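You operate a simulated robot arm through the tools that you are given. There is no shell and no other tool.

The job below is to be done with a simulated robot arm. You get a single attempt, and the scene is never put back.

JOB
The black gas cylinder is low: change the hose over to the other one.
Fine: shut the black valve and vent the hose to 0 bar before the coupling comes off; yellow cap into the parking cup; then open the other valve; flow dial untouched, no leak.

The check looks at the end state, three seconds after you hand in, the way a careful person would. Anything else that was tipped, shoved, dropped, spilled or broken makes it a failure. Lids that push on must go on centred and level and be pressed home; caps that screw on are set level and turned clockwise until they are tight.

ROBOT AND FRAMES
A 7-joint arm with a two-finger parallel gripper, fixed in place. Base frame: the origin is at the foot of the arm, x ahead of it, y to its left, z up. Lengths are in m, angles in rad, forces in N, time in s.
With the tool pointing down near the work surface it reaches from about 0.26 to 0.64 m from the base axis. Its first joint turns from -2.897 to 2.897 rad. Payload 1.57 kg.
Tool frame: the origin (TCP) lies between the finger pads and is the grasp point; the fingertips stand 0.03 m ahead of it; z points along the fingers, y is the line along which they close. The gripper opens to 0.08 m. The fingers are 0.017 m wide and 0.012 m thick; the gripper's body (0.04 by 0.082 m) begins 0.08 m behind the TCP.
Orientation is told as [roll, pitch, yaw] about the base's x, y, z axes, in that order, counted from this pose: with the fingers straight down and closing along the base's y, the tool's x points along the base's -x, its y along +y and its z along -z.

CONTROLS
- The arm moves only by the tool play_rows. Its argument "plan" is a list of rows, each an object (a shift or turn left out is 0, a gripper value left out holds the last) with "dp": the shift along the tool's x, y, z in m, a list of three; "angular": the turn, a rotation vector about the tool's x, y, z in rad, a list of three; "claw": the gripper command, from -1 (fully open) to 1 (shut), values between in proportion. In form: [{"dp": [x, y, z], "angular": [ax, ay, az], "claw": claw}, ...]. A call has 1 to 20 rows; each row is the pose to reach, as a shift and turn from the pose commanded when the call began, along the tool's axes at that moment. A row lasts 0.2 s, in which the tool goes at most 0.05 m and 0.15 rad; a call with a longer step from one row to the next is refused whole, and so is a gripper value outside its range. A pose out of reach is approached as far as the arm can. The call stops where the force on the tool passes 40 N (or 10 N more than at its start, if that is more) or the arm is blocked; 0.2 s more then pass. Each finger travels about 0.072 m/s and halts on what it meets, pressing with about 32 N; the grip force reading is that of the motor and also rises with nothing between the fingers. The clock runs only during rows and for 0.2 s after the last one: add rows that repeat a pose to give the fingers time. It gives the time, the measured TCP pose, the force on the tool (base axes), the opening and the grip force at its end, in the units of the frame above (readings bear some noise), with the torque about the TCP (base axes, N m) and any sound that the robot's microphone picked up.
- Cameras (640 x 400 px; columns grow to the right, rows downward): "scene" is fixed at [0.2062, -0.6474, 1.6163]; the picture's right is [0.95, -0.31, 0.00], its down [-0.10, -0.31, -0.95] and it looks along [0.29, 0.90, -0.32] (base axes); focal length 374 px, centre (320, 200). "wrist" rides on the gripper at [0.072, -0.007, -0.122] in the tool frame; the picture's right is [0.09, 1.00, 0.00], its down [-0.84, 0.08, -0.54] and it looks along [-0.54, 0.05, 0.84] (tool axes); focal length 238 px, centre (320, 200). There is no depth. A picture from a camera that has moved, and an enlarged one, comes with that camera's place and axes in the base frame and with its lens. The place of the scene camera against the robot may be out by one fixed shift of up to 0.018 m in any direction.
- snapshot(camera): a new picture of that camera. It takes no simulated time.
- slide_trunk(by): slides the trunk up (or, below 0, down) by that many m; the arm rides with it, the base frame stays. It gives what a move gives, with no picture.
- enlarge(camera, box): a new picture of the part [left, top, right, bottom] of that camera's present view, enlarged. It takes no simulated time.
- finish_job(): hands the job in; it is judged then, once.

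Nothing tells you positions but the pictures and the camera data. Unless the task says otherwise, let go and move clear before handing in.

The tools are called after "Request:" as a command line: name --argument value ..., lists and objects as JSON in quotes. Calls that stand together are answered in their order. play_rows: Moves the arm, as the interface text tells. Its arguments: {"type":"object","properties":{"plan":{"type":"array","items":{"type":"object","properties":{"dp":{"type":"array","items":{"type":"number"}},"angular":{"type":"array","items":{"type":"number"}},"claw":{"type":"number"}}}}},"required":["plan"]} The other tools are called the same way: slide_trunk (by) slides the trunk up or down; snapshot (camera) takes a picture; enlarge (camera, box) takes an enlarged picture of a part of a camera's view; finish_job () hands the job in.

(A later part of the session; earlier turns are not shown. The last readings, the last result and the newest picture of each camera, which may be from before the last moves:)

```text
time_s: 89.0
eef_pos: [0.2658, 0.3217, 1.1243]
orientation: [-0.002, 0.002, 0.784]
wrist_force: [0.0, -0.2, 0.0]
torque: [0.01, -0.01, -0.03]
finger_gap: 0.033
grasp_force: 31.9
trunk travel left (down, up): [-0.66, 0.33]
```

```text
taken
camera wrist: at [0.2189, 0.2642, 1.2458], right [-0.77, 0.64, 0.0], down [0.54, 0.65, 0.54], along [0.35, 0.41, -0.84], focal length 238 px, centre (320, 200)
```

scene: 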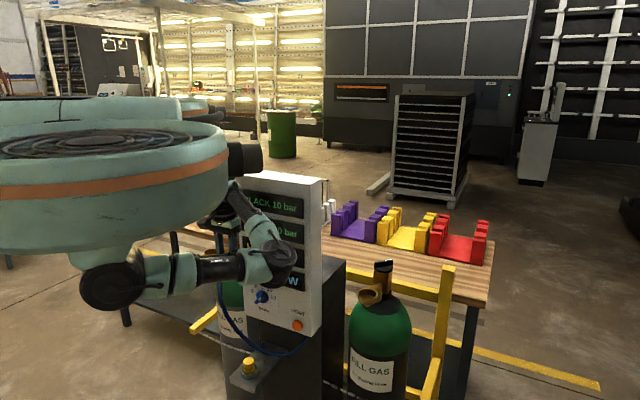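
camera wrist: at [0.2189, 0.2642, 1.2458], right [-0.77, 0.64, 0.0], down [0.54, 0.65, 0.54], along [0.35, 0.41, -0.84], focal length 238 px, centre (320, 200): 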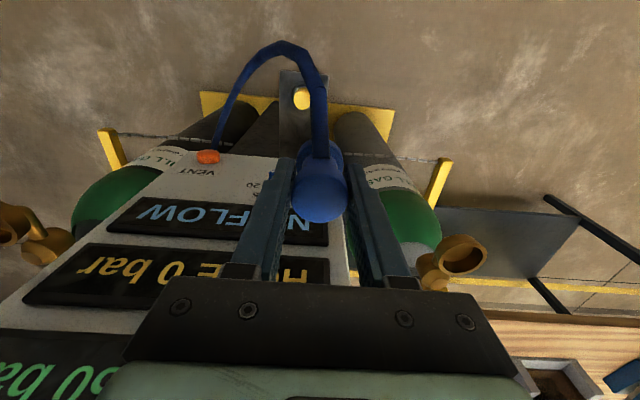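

Request:
enlarge --camera "scene" --box '[200, 260, 340, 400]'

Request:
play_rows --plan '[{"dp": [0.0, 0.036, 0]}, {"dp": [0.0, 0.072, 0]}, {"dp": [0.0, 0.108, 0]}, {"dp": [0.0, 0.144, 0]}, {"dp": [0.0, 0.18, 0]}, {"dp": [0.0, 0.191, 0]}, {"dp": [0.0, 0.191, 0]}]'

Request:
snapshot --camera "scene"

Request:
snapshot --camera "wrist"

```text
2.86 times, centred on (270, 330) of scene
camera zoom: at [0.2062, -0.6474, 1.6163], right [0.95, -0.31, 0.0], down [-0.1, -0.31, -0.95], along [0.29, 0.9, -0.32], focal length 1068 px, centre (463, -171)
```

zoom: 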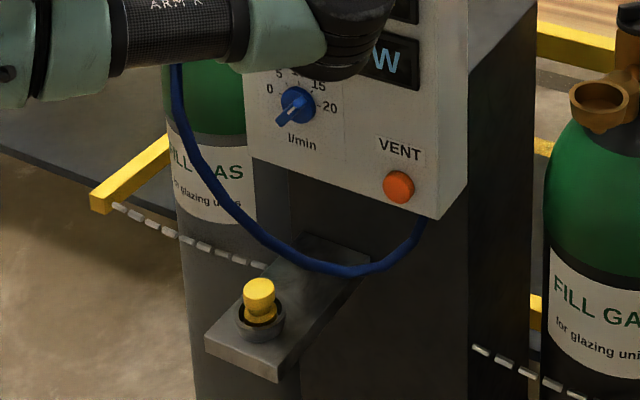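

```text
time_s: 90.6
eef_pos: [0.13, 0.4573, 1.1249]
orientation: [-0.004, -0.001, 0.786]
wrist_force: [-0.3, -0.3, -0.2]
torque: [0.01, 0.0, 0.0]
finger_gap: 0.0328
grasp_force: 32.1
trunk travel left (down, up): [-0.66, 0.33]
```

```text
taken
```

scene: 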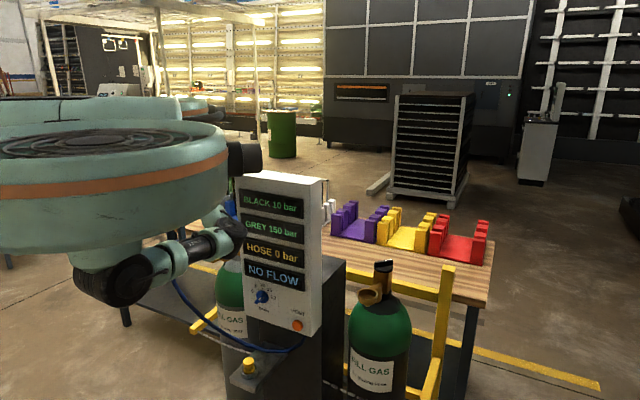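

```text
taken
camera wrist: at [0.0836, 0.4001, 1.2459], right [-0.77, 0.64, 0.0], down [0.54, 0.65, 0.54], along [0.35, 0.41, -0.84], focal length 238 px, centre (320, 200)
```

wrist: 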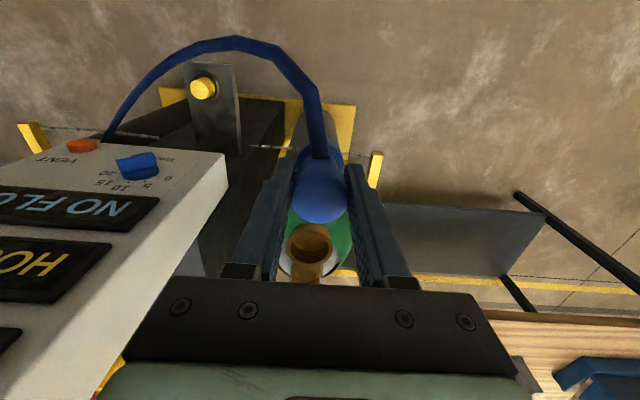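

Request:
enlarge --camera "wrist" --box '[240, 120, 400, 280]'

Request:
enlarge --camera "scene" --box '[200, 300, 330, 400]'

```text
2.50 times, centred on (320, 200) of wrist
camera zoom: at [0.0836, 0.4001, 1.2459], right [-0.77, 0.64, 0.0], down [0.54, 0.65, 0.54], along [0.35, 0.41, -0.84], focal length 596 px, centre (320, 200)
```

zoom: 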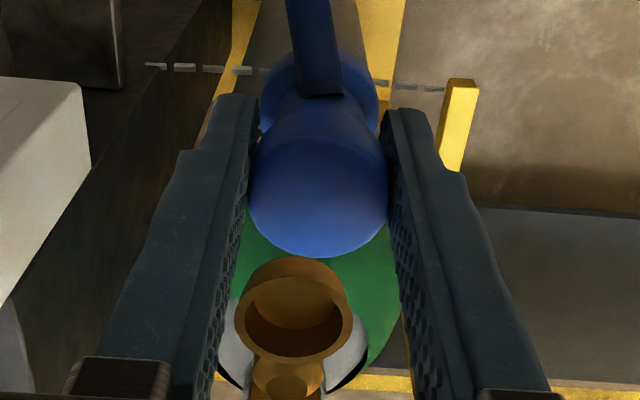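

```text
4.00 times, centred on (265, 350) of scene
camera zoom: at [0.2062, -0.6474, 1.6163], right [0.95, -0.31, 0.0], down [-0.1, -0.31, -0.95], along [0.29, 0.9, -0.32], focal length 1495 px, centre (540, -400)
```

zoom: 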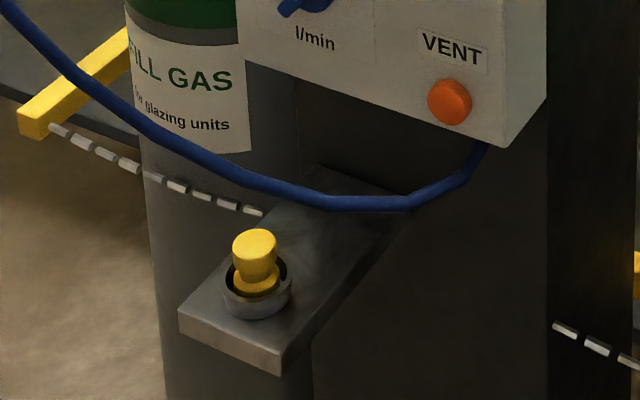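

The hose has ample slack and stays clear of the dial and cap. Now moving the coupling over the grey outlet (target TCP ≈ (0.226, 0.5506), matched to where the cap was gripped).

Request:
play_rows --plan '[{"dp": [-0.035, 0, 0]}, {"dp": [-0.07, -0.001, 0]}, {"dp": [-0.105, -0.002, 0]}, {"dp": [-0.1338, -0.002, 0]}, {"dp": [-0.1338, -0.002, 0]}, {"dp": [-0.1338, -0.002, 0]}]'

Request:
enlarge --camera "wrist" --box '[240, 80, 400, 240]'

Request:
enlarge --camera "scene" --box '[180, 200, 260, 280]'

```text
time_s: 92.0
eef_pos: [0.2268, 0.5497, 1.123]
orientation: [-0.003, 0.001, 0.785]
wrist_force: [-1.2, 0.0, -0.2]
torque: [-0.04, 0.02, 0.02]
finger_gap: 0.033
grasp_force: 31.9
trunk travel left (down, up): [-0.66, 0.33]
```

```text
2.50 times, centred on (320, 160) of wrist
camera zoom: at [0.1803, 0.4927, 1.2446], right [-0.77, 0.64, 0.0], down [0.54, 0.65, 0.54], along [0.35, 0.41, -0.84], focal length 596 px, centre (320, 300)
```

zoom: 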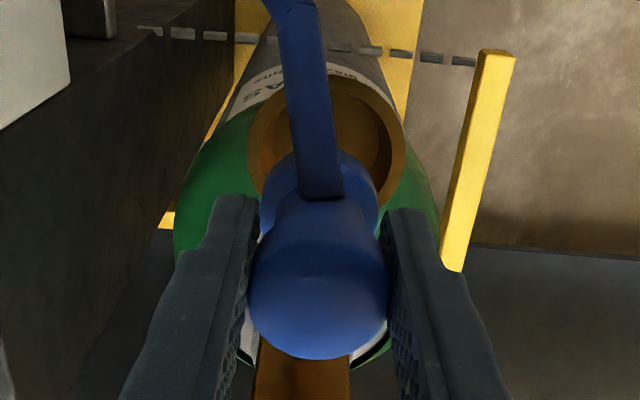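

```text
5.00 times, centred on (220, 240) of scene
camera zoom: at [0.2062, -0.6474, 1.6163], right [0.95, -0.31, 0.0], down [-0.1, -0.31, -0.95], along [0.29, 0.9, -0.32], focal length 1868 px, centre (820, 0)
```

zoom: 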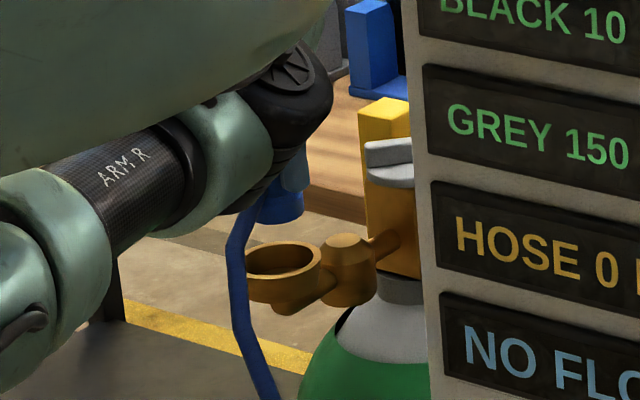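

Nearly aligned; a ~1.5 mm lateral correction, then lowering to just above the cup for a check.

Request:
play_rows --plan '[{"dp": [0.0003, 0.0016, 0.008]}, {"dp": [0.0003, 0.0016, 0.018]}, {"dp": [0.0003, 0.0016, 0.026]}, {"dp": [0.0003, 0.0016, 0.026]}]'

Request:
enlarge --camera "wrist" --box '[240, 80, 400, 240]'

Request:
enlarge --camera "scene" --box '[195, 215, 255, 275]'

```text
time_s: 93.0
eef_pos: [0.2253, 0.5508, 1.0985]
orientation: [-0.004, -0.001, 0.785]
wrist_force: [0.5, 0.1, -0.2]
torque: [0.02, 0.0, -0.01]
finger_gap: 0.0328
grasp_force: 31.7
trunk travel left (down, up): [-0.66, 0.33]
```

```text
2.50 times, centred on (320, 160) of wrist
camera zoom: at [0.1791, 0.4935, 1.2188], right [-0.77, 0.64, 0.0], down [0.54, 0.65, 0.54], along [0.35, 0.41, -0.84], focal length 596 px, centre (320, 300)
```

zoom: 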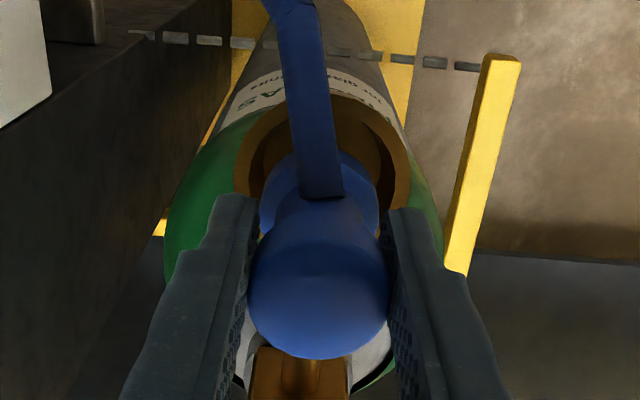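

```text
6.67 times, centred on (225, 245) of scene
camera zoom: at [0.2062, -0.6474, 1.6163], right [0.95, -0.31, 0.0], down [-0.1, -0.31, -0.95], along [0.29, 0.9, -0.32], focal length 2491 px, centre (953, -100)
```

zoom: 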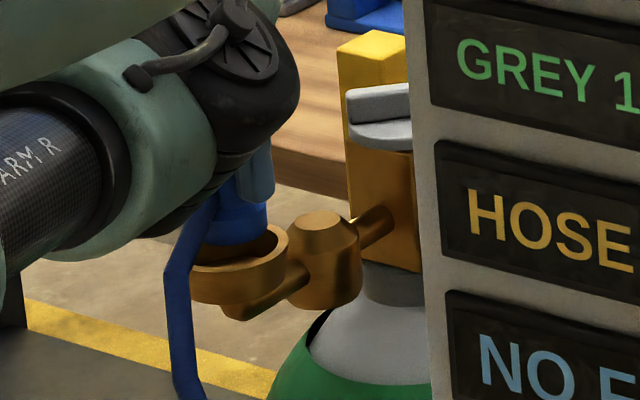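

Request:
play_rows --plan '[{"dp": [0.0007, 0, 0.003]}, {"dp": [0.0007, 0, 0.006]}, {"dp": [0.0007, 0, 0.009]}, {"dp": [0.0007, 0, 0.012]}, {"dp": [0.0007, 0, 0.015]}, {"dp": [0.0007, 0, 0.015]}]'

Request:
enlarge --camera "wrist" --box '[240, 80, 400, 240]'

Request:
enlarge --camera "scene" --box '[195, 215, 255, 275]'

```text
time_s: 94.4
eef_pos: [0.2247, 0.5499, 1.0829]
orientation: [-0.003, 0.003, 0.783]
wrist_force: [-0.3, -0.8, -1.1]
torque: [-0.01, 0.0, -0.01]
finger_gap: 0.0332
grasp_force: 32.5
trunk travel left (down, up): [-0.66, 0.33]
```

```text
2.50 times, centred on (320, 160) of wrist
camera zoom: at [0.1787, 0.493, 1.2042], right [-0.77, 0.64, 0.0], down [0.54, 0.65, 0.54], along [0.35, 0.41, -0.84], focal length 596 px, centre (320, 300)
```

zoom: 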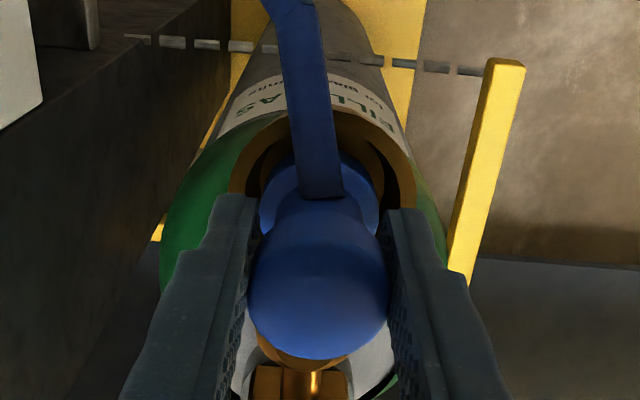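

```text
6.67 times, centred on (225, 245) of scene
camera zoom: at [0.2062, -0.6474, 1.6163], right [0.95, -0.31, 0.0], down [-0.1, -0.31, -0.95], along [0.29, 0.9, -0.32], focal length 2491 px, centre (953, -100)
```

zoom: 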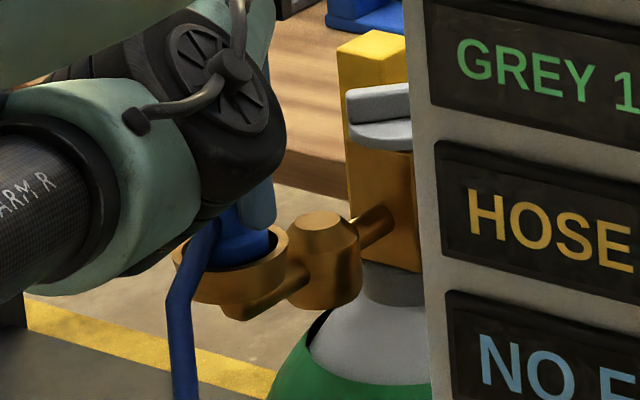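

No contact force yet and the plug is entering the cup. Continuing down to home.

Request:
play_rows --plan '[{"dp": [0, 0, 0.002]}, {"dp": [0, 0, 0.004]}, {"dp": [0, 0, 0.006]}, {"dp": [0, 0, 0.008]}]'

Request:
enlarge --camera "scene" --box '[195, 215, 255, 275]'

```text
time_s: 95.4
eef_pos: [0.2251, 0.5494, 1.0739]
orientation: [-0.004, 0.001, 0.786]
wrist_force: [-0.1, 0.1, -1.1]
torque: [0.01, 0.0, 0.01]
finger_gap: 0.0327
grasp_force: 31.6
trunk travel left (down, up): [-0.66, 0.33]
```

```text
6.67 times, centred on (225, 245) of scene
camera zoom: at [0.2062, -0.6474, 1.6163], right [0.95, -0.31, 0.0], down [-0.1, -0.31, -0.95], along [0.29, 0.9, -0.32], focal length 2491 px, centre (953, -100)
```

zoom: 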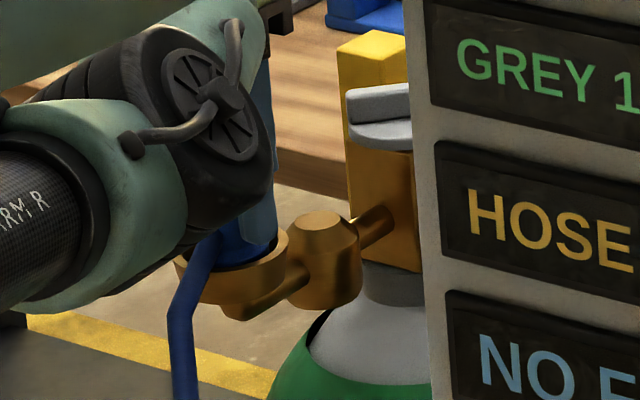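

Request:
play_rows --plan '[{"dp": [0, 0, 0.002]}, {"dp": [0, 0, 0.004]}, {"dp": [0, 0, 0.006]}]'

Request:
enlarge --camera "wrist" --box '[240, 80, 400, 240]'

Request:
enlarge --camera "scene" --box '[195, 215, 255, 275]'

```text
time_s: 96.2
eef_pos: [0.2262, 0.5491, 1.0737]
orientation: [0.004, -0.006, 0.784]
wrist_force: [2.4, -1.0, 22.6]
torque: [-0.17, -0.05, -0.03]
finger_gap: 0.0331
grasp_force: 32.0
trunk travel left (down, up): [-0.66, 0.33]
```

```text
2.50 times, centred on (320, 160) of wrist
camera zoom: at [0.1785, 0.4918, 1.1943], right [-0.77, 0.64, 0.0], down [0.54, 0.64, 0.55], along [0.35, 0.42, -0.84], focal length 596 px, centre (320, 300)
```

zoom: 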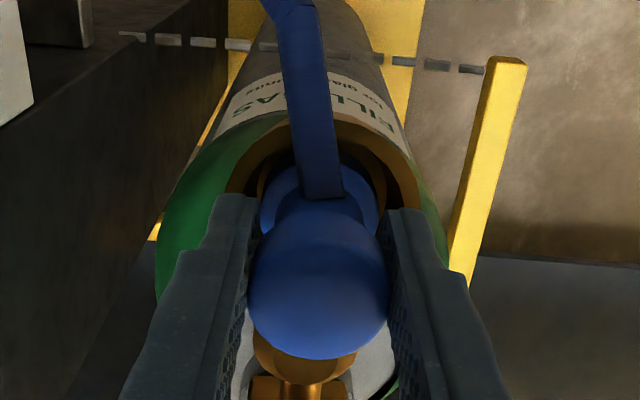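

```text
6.67 times, centred on (225, 245) of scene
camera zoom: at [0.2062, -0.6474, 1.6163], right [0.95, -0.31, 0.0], down [-0.1, -0.31, -0.95], along [0.29, 0.9, -0.32], focal length 2491 px, centre (953, -100)
```

zoom: 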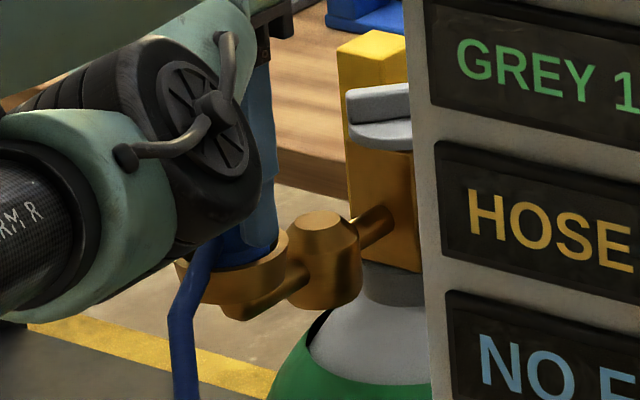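

Contact at z=1.0737, matching the seated height it had on the black outlet. Pressing a little more to be sure it's home.

Request:
play_rows --plan '[{"dp": [0, 0, 0.001]}, {"dp": [0, 0, 0.002]}, {"dp": [0, 0, 0.003]}, {"dp": [0, 0, 0.004]}]'

```text
time_s: 97.2
eef_pos: [0.2253, 0.5485, 1.07]
orientation: [-0.001, -0.005, 0.786]
wrist_force: [4.1, 1.8, 27.3]
torque: [-0.01, -0.26, 0.03]
finger_gap: 0.0327
grasp_force: 32.0
trunk travel left (down, up): [-0.66, 0.33]
```

Request:
play_rows --plan '[{"dp": [0, 0, 0], "claw": 0.0}, {"dp": [0, 0, 0], "claw": -0.4}, {"dp": [0, 0, 0], "claw": -0.4}]'

Request:
enlarge --camera "wrist" --box '[240, 80, 400, 240]'

Request:
enlarge --camera "scene" --box '[195, 215, 255, 275]'

```text
time_s: 98.0
eef_pos: [0.2271, 0.5458, 1.0673]
orientation: [-0.005, -0.001, 0.782]
wrist_force: [8.1, -15.2, 17.4]
torque: [-0.05, 0.08, 0.04]
finger_gap: 0.0421
grasp_force: 0.0
trunk travel left (down, up): [-0.66, 0.33]
```

```text
2.50 times, centred on (320, 160) of wrist
camera zoom: at [0.1797, 0.4894, 1.1884], right [-0.77, 0.64, 0.0], down [0.54, 0.65, 0.54], along [0.35, 0.41, -0.84], focal length 596 px, centre (320, 300)
```

zoom: 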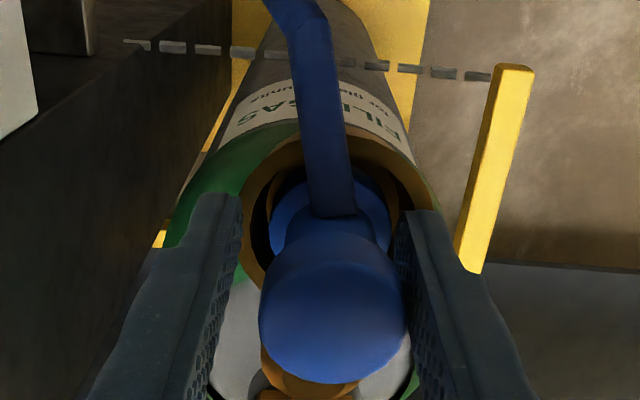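

```text
6.67 times, centred on (225, 245) of scene
camera zoom: at [0.2062, -0.6474, 1.6163], right [0.95, -0.31, 0.0], down [-0.1, -0.31, -0.95], along [0.29, 0.9, -0.32], focal length 2491 px, centre (953, -100)
```

zoom: 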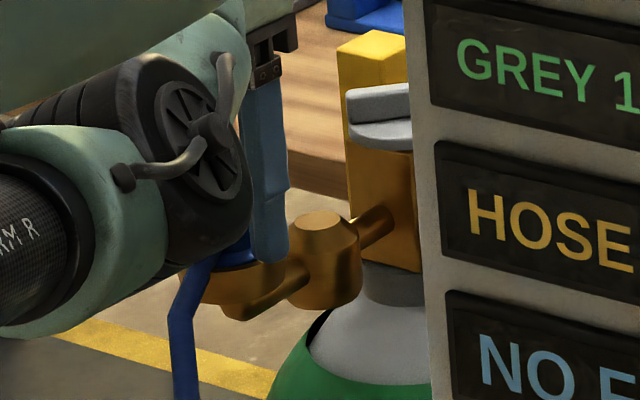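

A finger seems to be brushing the cup; lifting a few millimetres while opening.

Request:
play_rows --plan '[{"dp": [0, 0, -0.004], "claw": -0.4}, {"dp": [0, 0, -0.006], "claw": -0.4}, {"dp": [0, 0, -0.006], "claw": -0.4}]'

Request:
enlarge --camera "wrist" --box '[240, 80, 400, 240]'

Request:
enlarge --camera "scene" --box '[195, 215, 255, 275]'

```text
time_s: 98.8
eef_pos: [0.224, 0.5514, 1.0714]
orientation: [-0.002, 0.001, 0.787]
wrist_force: [-0.6, 0.4, -0.7]
torque: [-0.04, 0.01, 0.03]
finger_gap: 0.0562
grasp_force: 0.1
trunk travel left (down, up): [-0.66, 0.33]
```

```text
2.50 times, centred on (320, 160) of wrist
camera zoom: at [0.1784, 0.4938, 1.1919], right [-0.77, 0.64, 0.0], down [0.54, 0.65, 0.54], along [0.35, 0.41, -0.84], focal length 596 px, centre (320, 300)
```

zoom: 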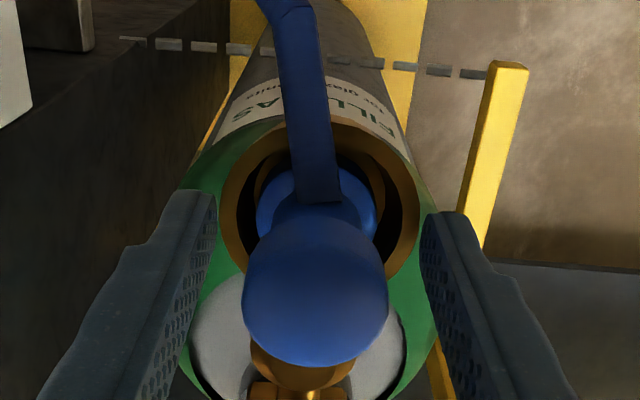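

```text
6.67 times, centred on (225, 245) of scene
camera zoom: at [0.2062, -0.6474, 1.6163], right [0.95, -0.31, 0.0], down [-0.1, -0.31, -0.95], along [0.29, 0.9, -0.32], focal length 2491 px, centre (953, -100)
```

zoom: 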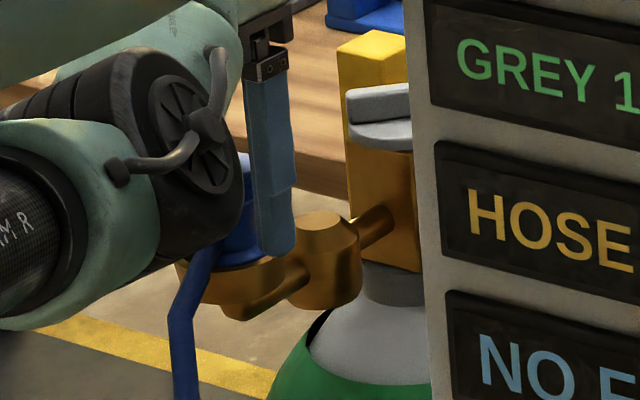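

Fingers are clear now. Rising straight up to inspect the seating from above.

Request:
play_rows --plan '[{"dp": [0, 0, -0.01], "claw": -0.6}, {"dp": [0, 0, -0.03], "claw": -1}, {"dp": [0, 0, -0.06]}, {"dp": [0, 0, -0.08]}, {"dp": [0, 0, -0.08]}]'

Request:
enlarge --camera "wrist" --box '[260, 80, 380, 200]'

Request:
enlarge --camera "scene" --box '[195, 215, 255, 275]'

Request:
snapshot --camera "scene"

```text
time_s: 100.0
eef_pos: [0.2248, 0.5489, 1.1516]
orientation: [-0.005, 0.002, 0.784]
wrist_force: [0.4, 0.6, -0.6]
torque: [-0.02, 0.03, 0.01]
finger_gap: 0.0798
grasp_force: 0.0
trunk travel left (down, up): [-0.66, 0.33]
```

```text
3.33 times, centred on (320, 140) of wrist
camera zoom: at [0.1784, 0.4932, 1.2727], right [-0.77, 0.64, 0.0], down [0.54, 0.65, 0.54], along [0.35, 0.41, -0.84], focal length 794 px, centre (320, 400)
```

zoom: 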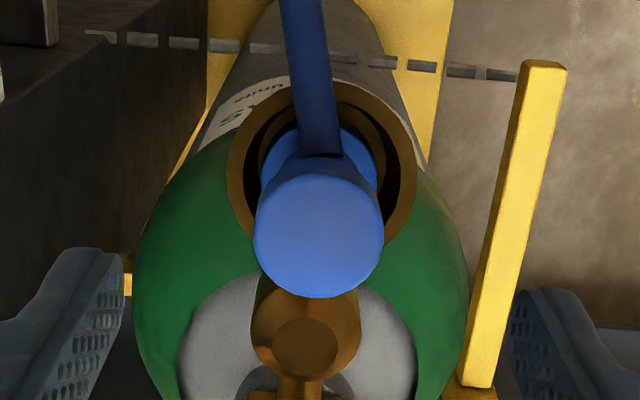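

```text
6.67 times, centred on (225, 245) of scene
camera zoom: at [0.2062, -0.6474, 1.6163], right [0.95, -0.31, 0.0], down [-0.1, -0.31, -0.95], along [0.29, 0.9, -0.32], focal length 2491 px, centre (953, -100)
```

zoom: 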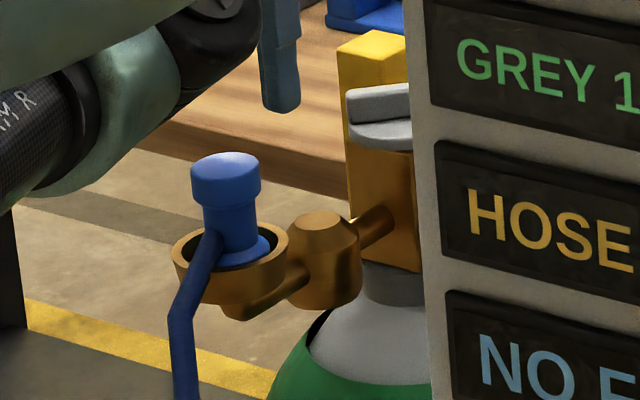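

```text
taken
```

scene: 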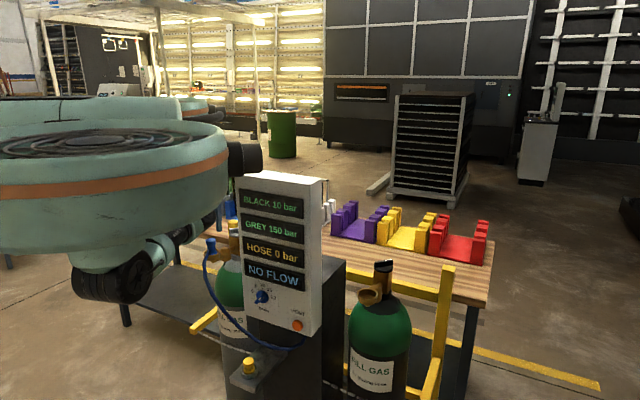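

The coupling sits centred, level and at the right height in the grey outlet. Next is opening the grey valve with the tilted-tool push, mirrored from the black side; first raise the trunk and retreat.

Request:
slide_trunk --by 0.13

Request:
play_rows --plan '[{"dp": [0.03, 0, 0], "claw": 1}, {"dp": [0.07, 0, 0]}, {"dp": [0.11, 0, 0]}, {"dp": [0.14, 0, 0.01]}, {"dp": [0.14, 0, 0.02]}]'

Request:
snapshot --camera "scene"

Request:
snapshot --camera "wrist"

```text
time_s: 101.5
eef_pos: [0.2241, 0.5495, 1.28]
orientation: [-0.003, 0.003, 0.783]
wrist_force: [0.1, -0.7, -0.6]
torque: [0.04, -0.02, 0.02]
finger_gap: 0.0799
grasp_force: 0.0
trunk travel left (down, up): [-0.79, 0.2]
```

```text
time_s: 102.8
eef_pos: [0.1259, 0.4509, 1.2595]
orientation: [-0.004, 0.003, 0.782]
wrist_force: [0.0, -0.7, -0.2]
torque: [0.03, 0.03, 0.01]
finger_gap: 0.0
grasp_force: 21.6
trunk travel left (down, up): [-0.79, 0.2]
```

```text
taken
```

scene: 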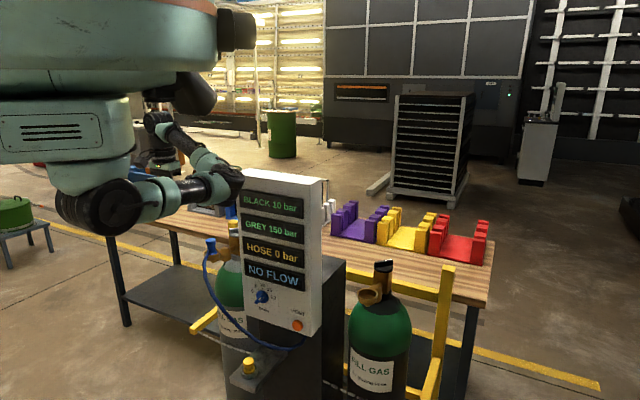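

```text
taken
camera wrist: at [0.0791, 0.3942, 1.382], right [-0.77, 0.64, 0.0], down [0.54, 0.65, 0.54], along [0.35, 0.41, -0.84], focal length 238 px, centre (320, 200)
```

wrist: 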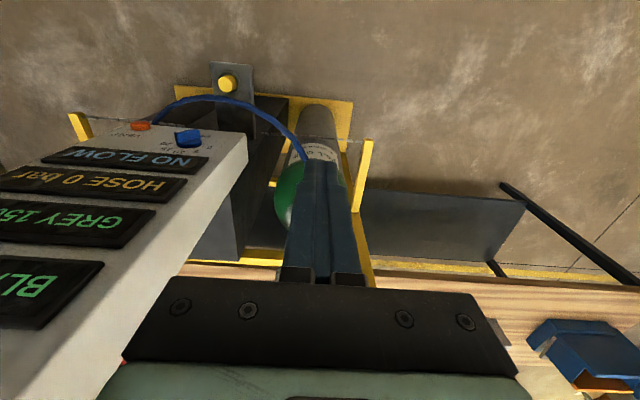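

Request:
play_rows --plan '[{"dp": [0, 0, 0.04]}, {"dp": [0, 0, 0.08]}, {"dp": [0, 0, 0.1]}, {"dp": [0, 0, 0.1], "angular": [0, -0.12, 0]}, {"dp": [0, 0, 0.1], "angular": [0, -0.24, 0]}, {"dp": [0, 0, 0.1], "angular": [0, -0.36, 0]}, {"dp": [0, 0, 0.1], "angular": [0, -0.48, 0]}, {"dp": [0, 0, 0.1], "angular": [0, -0.6, 0]}, {"dp": [0, 0, 0.1], "angular": [0, -0.7, 0]}, {"dp": [0, 0, 0.1], "angular": [0, -0.775, 0]}, {"dp": [0, 0, 0.1], "angular": [0, -0.775, 0]}]'

Request:
snapshot --camera "scene"

Request:
snapshot --camera "wrist"

```text
time_s: 105.2
eef_pos: [0.1265, 0.4498, 1.1607]
orientation: [-0.004, -0.775, 0.787]
wrist_force: [0.4, 0.1, -0.2]
torque: [0.01, 0.04, 0.01]
finger_gap: 0.0
grasp_force: 21.2
trunk travel left (down, up): [-0.79, 0.2]
```

```text
taken
```

scene: 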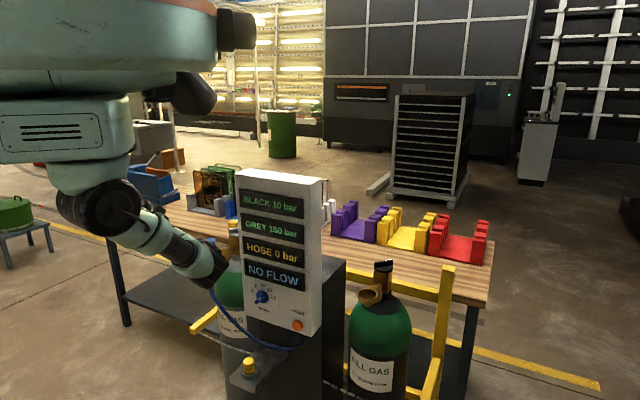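

```text
taken
camera wrist: at [0.0338, 0.3477, 1.1974], right [-0.75, 0.66, -0.07], down [0.1, 0.21, 0.97], along [0.65, 0.72, -0.22], focal length 238 px, centre (320, 200)
```

wrist: 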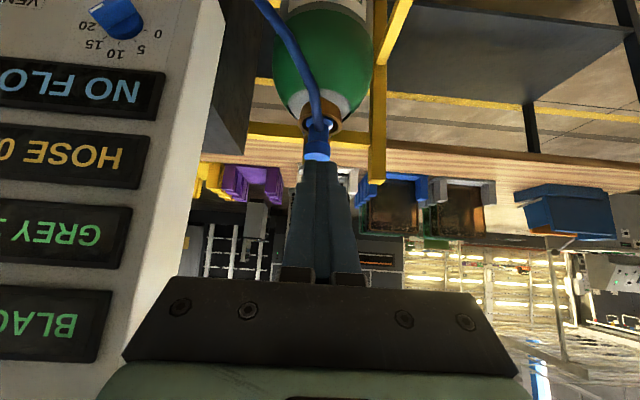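

Request:
play_rows --plan '[{"dp": [-0.0239, -0.0041, 0.0264], "angular": [-0.011, 0, -0.012]}, {"dp": [-0.0478, -0.0082, 0.0528], "angular": [-0.023, 0, -0.023]}, {"dp": [-0.0716, -0.0124, 0.0791], "angular": [-0.034, 0, -0.035]}, {"dp": [-0.0955, -0.0165, 0.1055], "angular": [-0.045, 0, -0.046]}, {"dp": [-0.1194, -0.0206, 0.1319], "angular": [-0.0567, 0, -0.0579]}, {"dp": [-0.1194, -0.0206, 0.1319], "angular": [-0.0567, 0, -0.0579]}]'

Request:
snapshot --camera "wrist"

Request:
enlarge --camera "wrist" --box '[200, 0, 400, 200]'

Request:
snapshot --camera "scene"

```text
time_s: 106.5
eef_pos: [0.2657, 0.5613, 1.1499]
orientation: [-0.004, -0.773, 0.869]
wrist_force: [0.9, 0.3, 0.2]
torque: [-0.01, 0.01, 0.0]
finger_gap: 0.0
grasp_force: 21.5
trunk travel left (down, up): [-0.79, 0.2]
```

```text
taken
camera wrist: at [0.1818, 0.4511, 1.1861], right [-0.8, 0.59, -0.07], down [0.08, 0.22, 0.97], along [0.59, 0.77, -0.22], focal length 238 px, centre (320, 200)
```

wrist: 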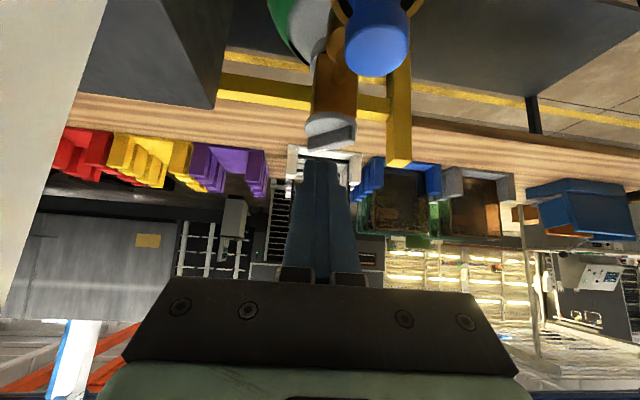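

```text
2.00 times, centred on (300, 100) of wrist
camera zoom: at [0.1818, 0.4511, 1.1861], right [-0.8, 0.59, -0.07], down [0.08, 0.22, 0.97], along [0.59, 0.77, -0.22], focal length 477 px, centre (360, 400)
```

zoom: 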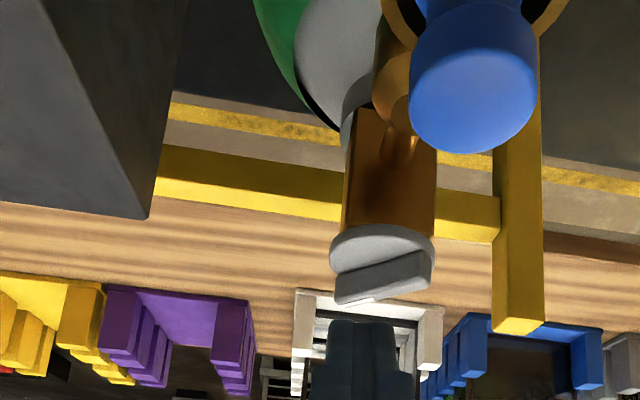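

```text
taken
```

scene: 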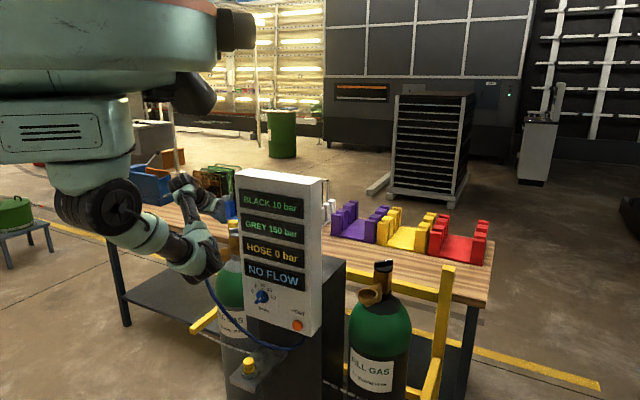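

The grey knob is where mirrored: centre ≈(0.327, 0.648), marker toward +x. Moving the fingertip in front of the bar's -x half.

Request:
play_rows --plan '[{"dp": [0.003, -0.0003, 0.027]}, {"dp": [0.0055, -0.0006, 0.0535]}, {"dp": [0.0078, -0.0008, 0.0802]}, {"dp": [0.0078, -0.0008, 0.0802]}]'

Request:
enlarge --camera "wrist" --box '[200, 0, 400, 200]'

Request:
enlarge --camera "scene" --box '[190, 200, 260, 280]'

```text
time_s: 107.5
eef_pos: [0.3002, 0.5986, 1.0871]
orientation: [-0.003, -0.775, 0.869]
wrist_force: [-0.3, 0.1, -0.9]
torque: [0.0, -0.02, 0.0]
finger_gap: 0.0001
grasp_force: 21.3
trunk travel left (down, up): [-0.79, 0.2]
```

```text
2.00 times, centred on (300, 100) of wrist
camera zoom: at [0.2162, 0.4892, 1.1241], right [-0.8, 0.6, -0.07], down [0.08, 0.22, 0.97], along [0.59, 0.77, -0.22], focal length 477 px, centre (360, 400)
```

zoom: 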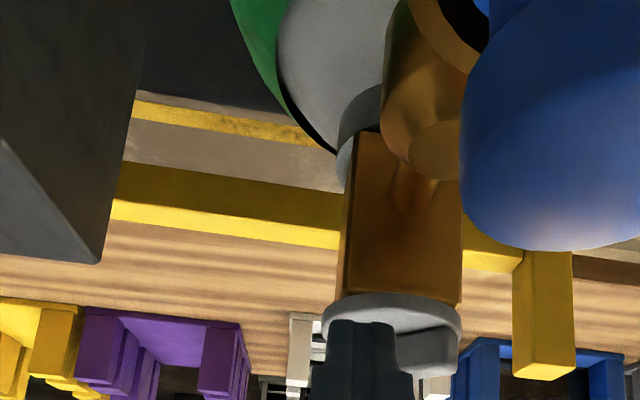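

```text
5.00 times, centred on (225, 240) of scene
camera zoom: at [0.2062, -0.6474, 1.6163], right [0.95, -0.31, 0.0], down [-0.1, -0.31, -0.95], along [0.29, 0.9, -0.32], focal length 1868 px, centre (795, 0)
```

zoom: 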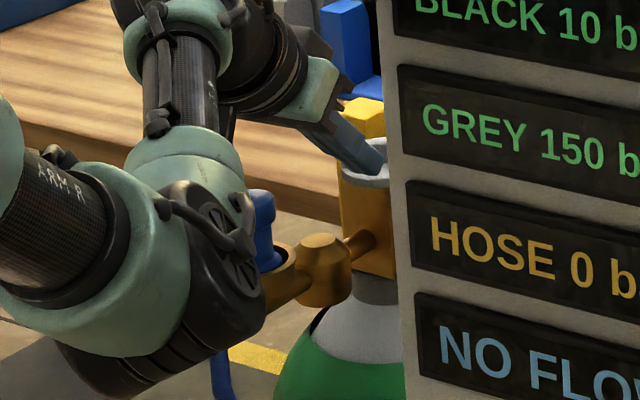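

Request:
play_rows --plan '[{"dp": [-0.003, 0.0036, 0.003]}, {"dp": [-0.006, 0.0072, 0.006]}, {"dp": [-0.009, 0.0108, 0.009]}, {"dp": [-0.012, 0.0144, 0.0119]}, {"dp": [-0.0152, 0.0182, 0.015]}, {"dp": [-0.0185, 0.022, 0.0181]}]'

Request:
enlarge --camera "wrist" --box '[200, 0, 400, 200]'

Request:
enlarge --camera "scene" --box '[190, 180, 330, 300]'

```text
time_s: 109.0
eef_pos: [0.2994, 0.6308, 1.0879]
orientation: [-0.004, -0.774, 0.867]
wrist_force: [-2.1, -8.8, 5.7]
torque: [-0.01, -0.03, -0.18]
finger_gap: 0.0
grasp_force: 21.7
trunk travel left (down, up): [-0.79, 0.2]
```

```text
2.00 times, centred on (300, 100) of wrist
camera zoom: at [0.2155, 0.5219, 1.1248], right [-0.8, 0.6, -0.07], down [0.08, 0.22, 0.97], along [0.59, 0.77, -0.22], focal length 477 px, centre (360, 400)
```

zoom: 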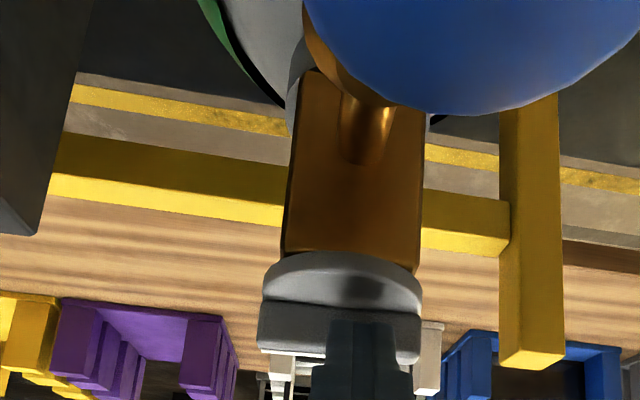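

```text
3.33 times, centred on (260, 240) of scene
camera zoom: at [0.2062, -0.6474, 1.6163], right [0.95, -0.31, 0.0], down [-0.1, -0.31, -0.95], along [0.29, 0.9, -0.32], focal length 1246 px, centre (520, 67)
```

zoom: 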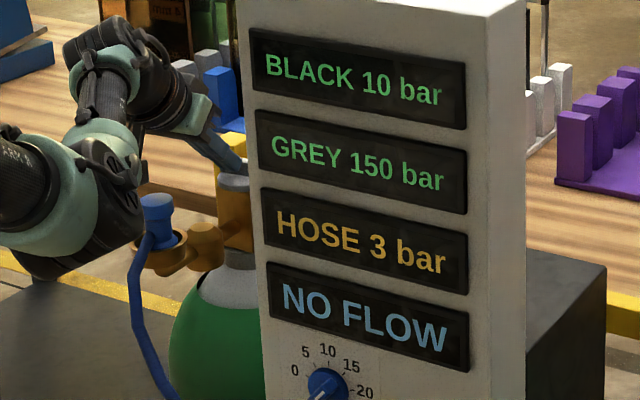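

HOSE is rising (3 bar) with no leak sound – the grey valve is opening. Continuing the push to its open stop.

Request:
play_rows --plan '[{"dp": [-0.0018, 0, 0.0017]}, {"dp": [-0.0036, 0, 0.0035]}, {"dp": [-0.0054, 0, 0.0052]}, {"dp": [-0.0071, 0, 0.007]}, {"dp": [-0.0089, 0, 0.0087]}, {"dp": [-0.0107, 0, 0.0105]}, {"dp": [-0.0125, 0, 0.0122]}]'

Request:
enlarge --camera "wrist" --box '[200, 0, 400, 200]'

Request:
enlarge --camera "scene" --box '[190, 180, 330, 300]'

```text
time_s: 109.8
eef_pos: [0.2998, 0.6321, 1.0897]
orientation: [-0.003, -0.768, 0.869]
wrist_force: [-12.7, -24.4, 13.7]
torque: [-0.17, 0.07, -0.37]
finger_gap: 0.0
grasp_force: 20.7
trunk travel left (down, up): [-0.79, 0.2]
stopped in row 4: the force on the tool passed its limit at 42 N (the readings are from after the stop); the commanded pose is now the measured one
```

```text
2.00 times, centred on (300, 100) of wrist
camera zoom: at [0.2158, 0.5232, 1.1265], right [-0.8, 0.6, -0.07], down [0.09, 0.22, 0.97], along [0.59, 0.77, -0.23], focal length 477 px, centre (360, 400)
```

zoom: 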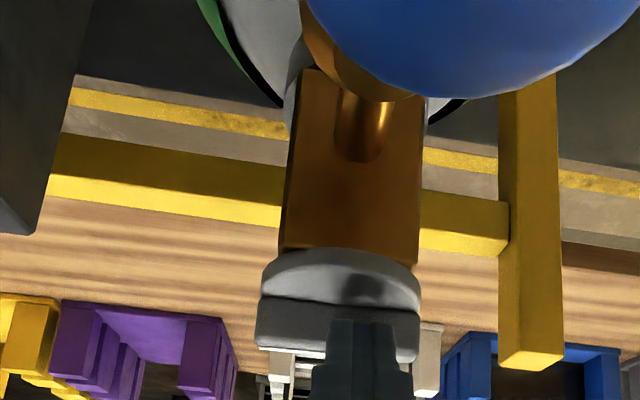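

```text
3.33 times, centred on (260, 240) of scene
camera zoom: at [0.2062, -0.6474, 1.6163], right [0.95, -0.31, 0.0], down [-0.1, -0.31, -0.95], along [0.29, 0.9, -0.32], focal length 1246 px, centre (520, 67)
```

zoom: 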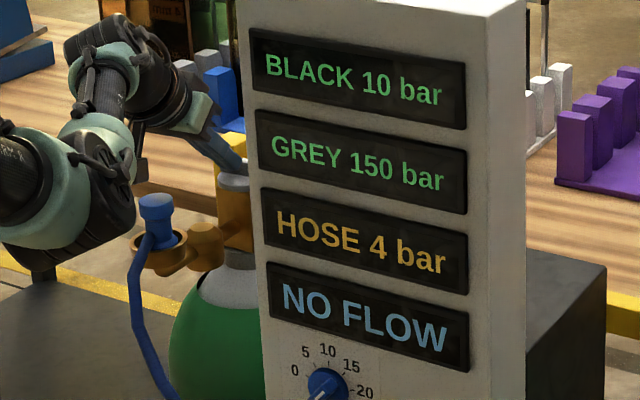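

HOSE reads 4 bar, but the bar is only ~40° round and lies flush against my fingertip. I'll back off, shift outward along the bar, and finish the turn.

Request:
play_rows --plan '[{"dp": [0.0043, 0, -0.0042]}, {"dp": [0.0086, 0.0, -0.0083]}, {"dp": [0.0086, 0.007, -0.0083]}, {"dp": [0.0086, 0.014, -0.0083]}, {"dp": [0.0086, 0.014, -0.0083]}]'

Request:
enlarge --camera "wrist" --box '[200, 0, 400, 200]'

```text
time_s: 111.0
eef_pos: [0.285, 0.6373, 1.0849]
orientation: [-0.004, -0.764, 0.871]
wrist_force: [0.4, -0.2, -0.6]
torque: [-0.01, -0.01, -0.05]
finger_gap: 0.0001
grasp_force: 21.0
trunk travel left (down, up): [-0.79, 0.2]
```

```text
2.00 times, centred on (300, 100) of wrist
camera zoom: at [0.2002, 0.5276, 1.1224], right [-0.8, 0.6, -0.07], down [0.09, 0.23, 0.97], along [0.59, 0.77, -0.23], focal length 477 px, centre (360, 400)
```

zoom: 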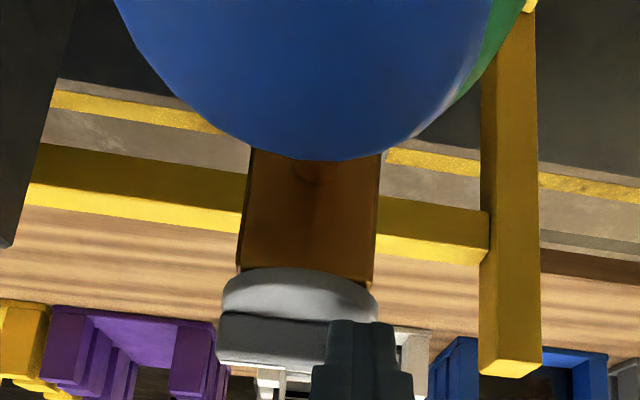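

Request:
play_rows --plan '[{"dp": [-0.0045, 0, 0.0008]}, {"dp": [-0.008, 0, 0.004]}, {"dp": [-0.0115, 0, 0.0072]}, {"dp": [-0.015, 0, 0.0105]}, {"dp": [-0.0185, 0, 0.0137]}, {"dp": [-0.022, 0, 0.017]}, {"dp": [-0.0254, 0, 0.0202]}, {"dp": [-0.0288, 0, 0.0234]}]'

Request:
enlarge --camera "wrist" --box '[200, 0, 400, 200]'

Request:
enlarge --camera "scene" --box '[190, 180, 330, 300]'

```text
time_s: 112.5
eef_pos: [0.2941, 0.6591, 1.0844]
orientation: [-0.003, -0.752, 0.874]
wrist_force: [-13.8, -9.6, 8.2]
torque: [-0.06, 0.02, -0.06]
finger_gap: 0.0
grasp_force: 21.4
trunk travel left (down, up): [-0.79, 0.2]
stopped in row 7: the force on the tool passed its limit at 43 N (the readings are from after the stop); the commanded pose is now the measured one
```

```text
2.00 times, centred on (300, 100) of wrist
camera zoom: at [0.2123, 0.5499, 1.1233], right [-0.81, 0.59, -0.07], down [0.09, 0.24, 0.97], along [0.58, 0.77, -0.25], focal length 477 px, centre (360, 400)
```

zoom: 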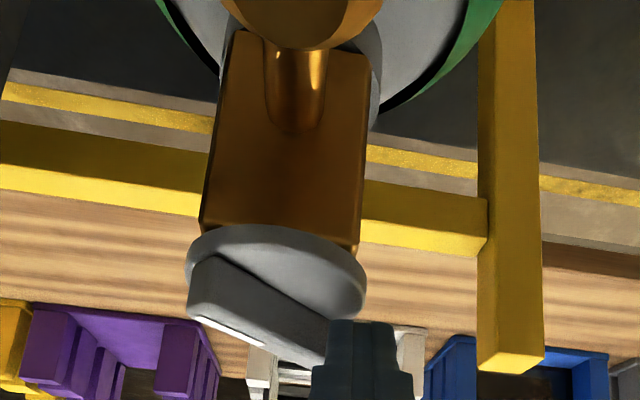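

```text
3.33 times, centred on (260, 240) of scene
camera zoom: at [0.2062, -0.6474, 1.6163], right [0.95, -0.31, 0.0], down [-0.1, -0.31, -0.95], along [0.29, 0.9, -0.32], focal length 1246 px, centre (520, 67)
```

zoom: 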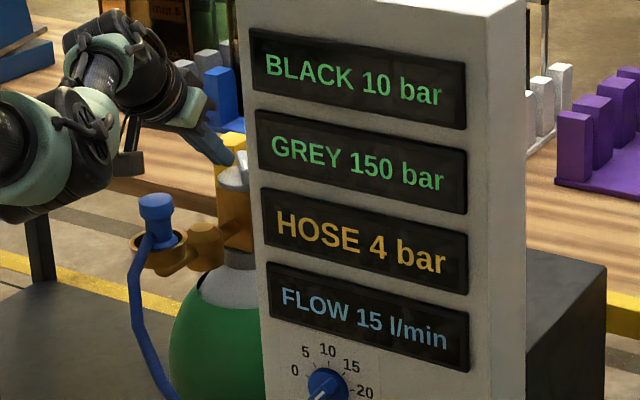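

FLOW 15 l/min, HOSE 4 bar, and the grey marker now points -y at its stop: fully open. Backing away along the tool axis.

Request:
play_rows --plan '[{"dp": [0, 0, -0.01]}, {"dp": [0, 0, -0.03]}, {"dp": [0, 0, -0.065]}, {"dp": [0, 0, -0.1]}, {"dp": [0, 0, -0.14]}, {"dp": [0, 0, -0.16]}, {"dp": [0, 0, -0.16]}]'

Request:
snapshot --camera "scene"

Request:
enlarge --camera "scene" --box '[190, 170, 340, 300]'

Request:
snapshot --camera "wrist"

```text
time_s: 114.1
eef_pos: [0.2271, 0.5752, 1.1985]
orientation: [-0.007, -0.75, 0.872]
wrist_force: [0.2, 0.5, 0.5]
torque: [0.0, -0.01, -0.03]
finger_gap: 0.0001
grasp_force: 21.2
trunk travel left (down, up): [-0.79, 0.2]
```

```text
taken
```

scene: 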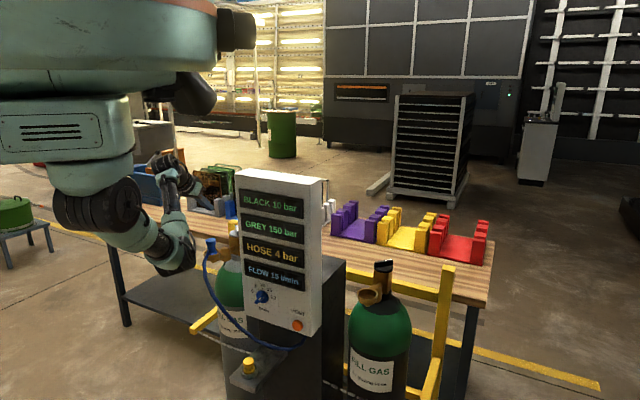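

```text
3.08 times, centred on (265, 235) of scene
camera zoom: at [0.2062, -0.6474, 1.6163], right [0.95, -0.31, 0.0], down [-0.1, -0.31, -0.95], along [0.29, 0.9, -0.32], focal length 1150 px, centre (489, 92)
```

zoom: 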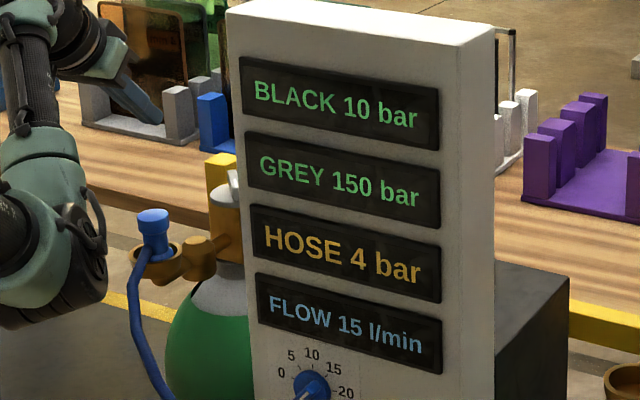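

```text
taken
camera wrist: at [0.1436, 0.4662, 1.238], right [-0.8, 0.59, -0.07], down [0.09, 0.24, 0.97], along [0.59, 0.77, -0.25], focal length 238 px, centre (320, 200)
```

wrist: 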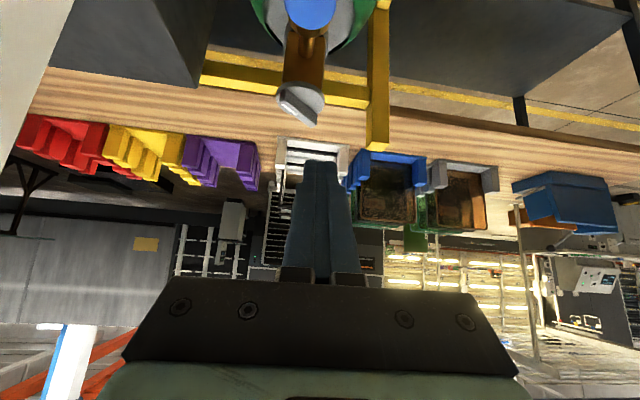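

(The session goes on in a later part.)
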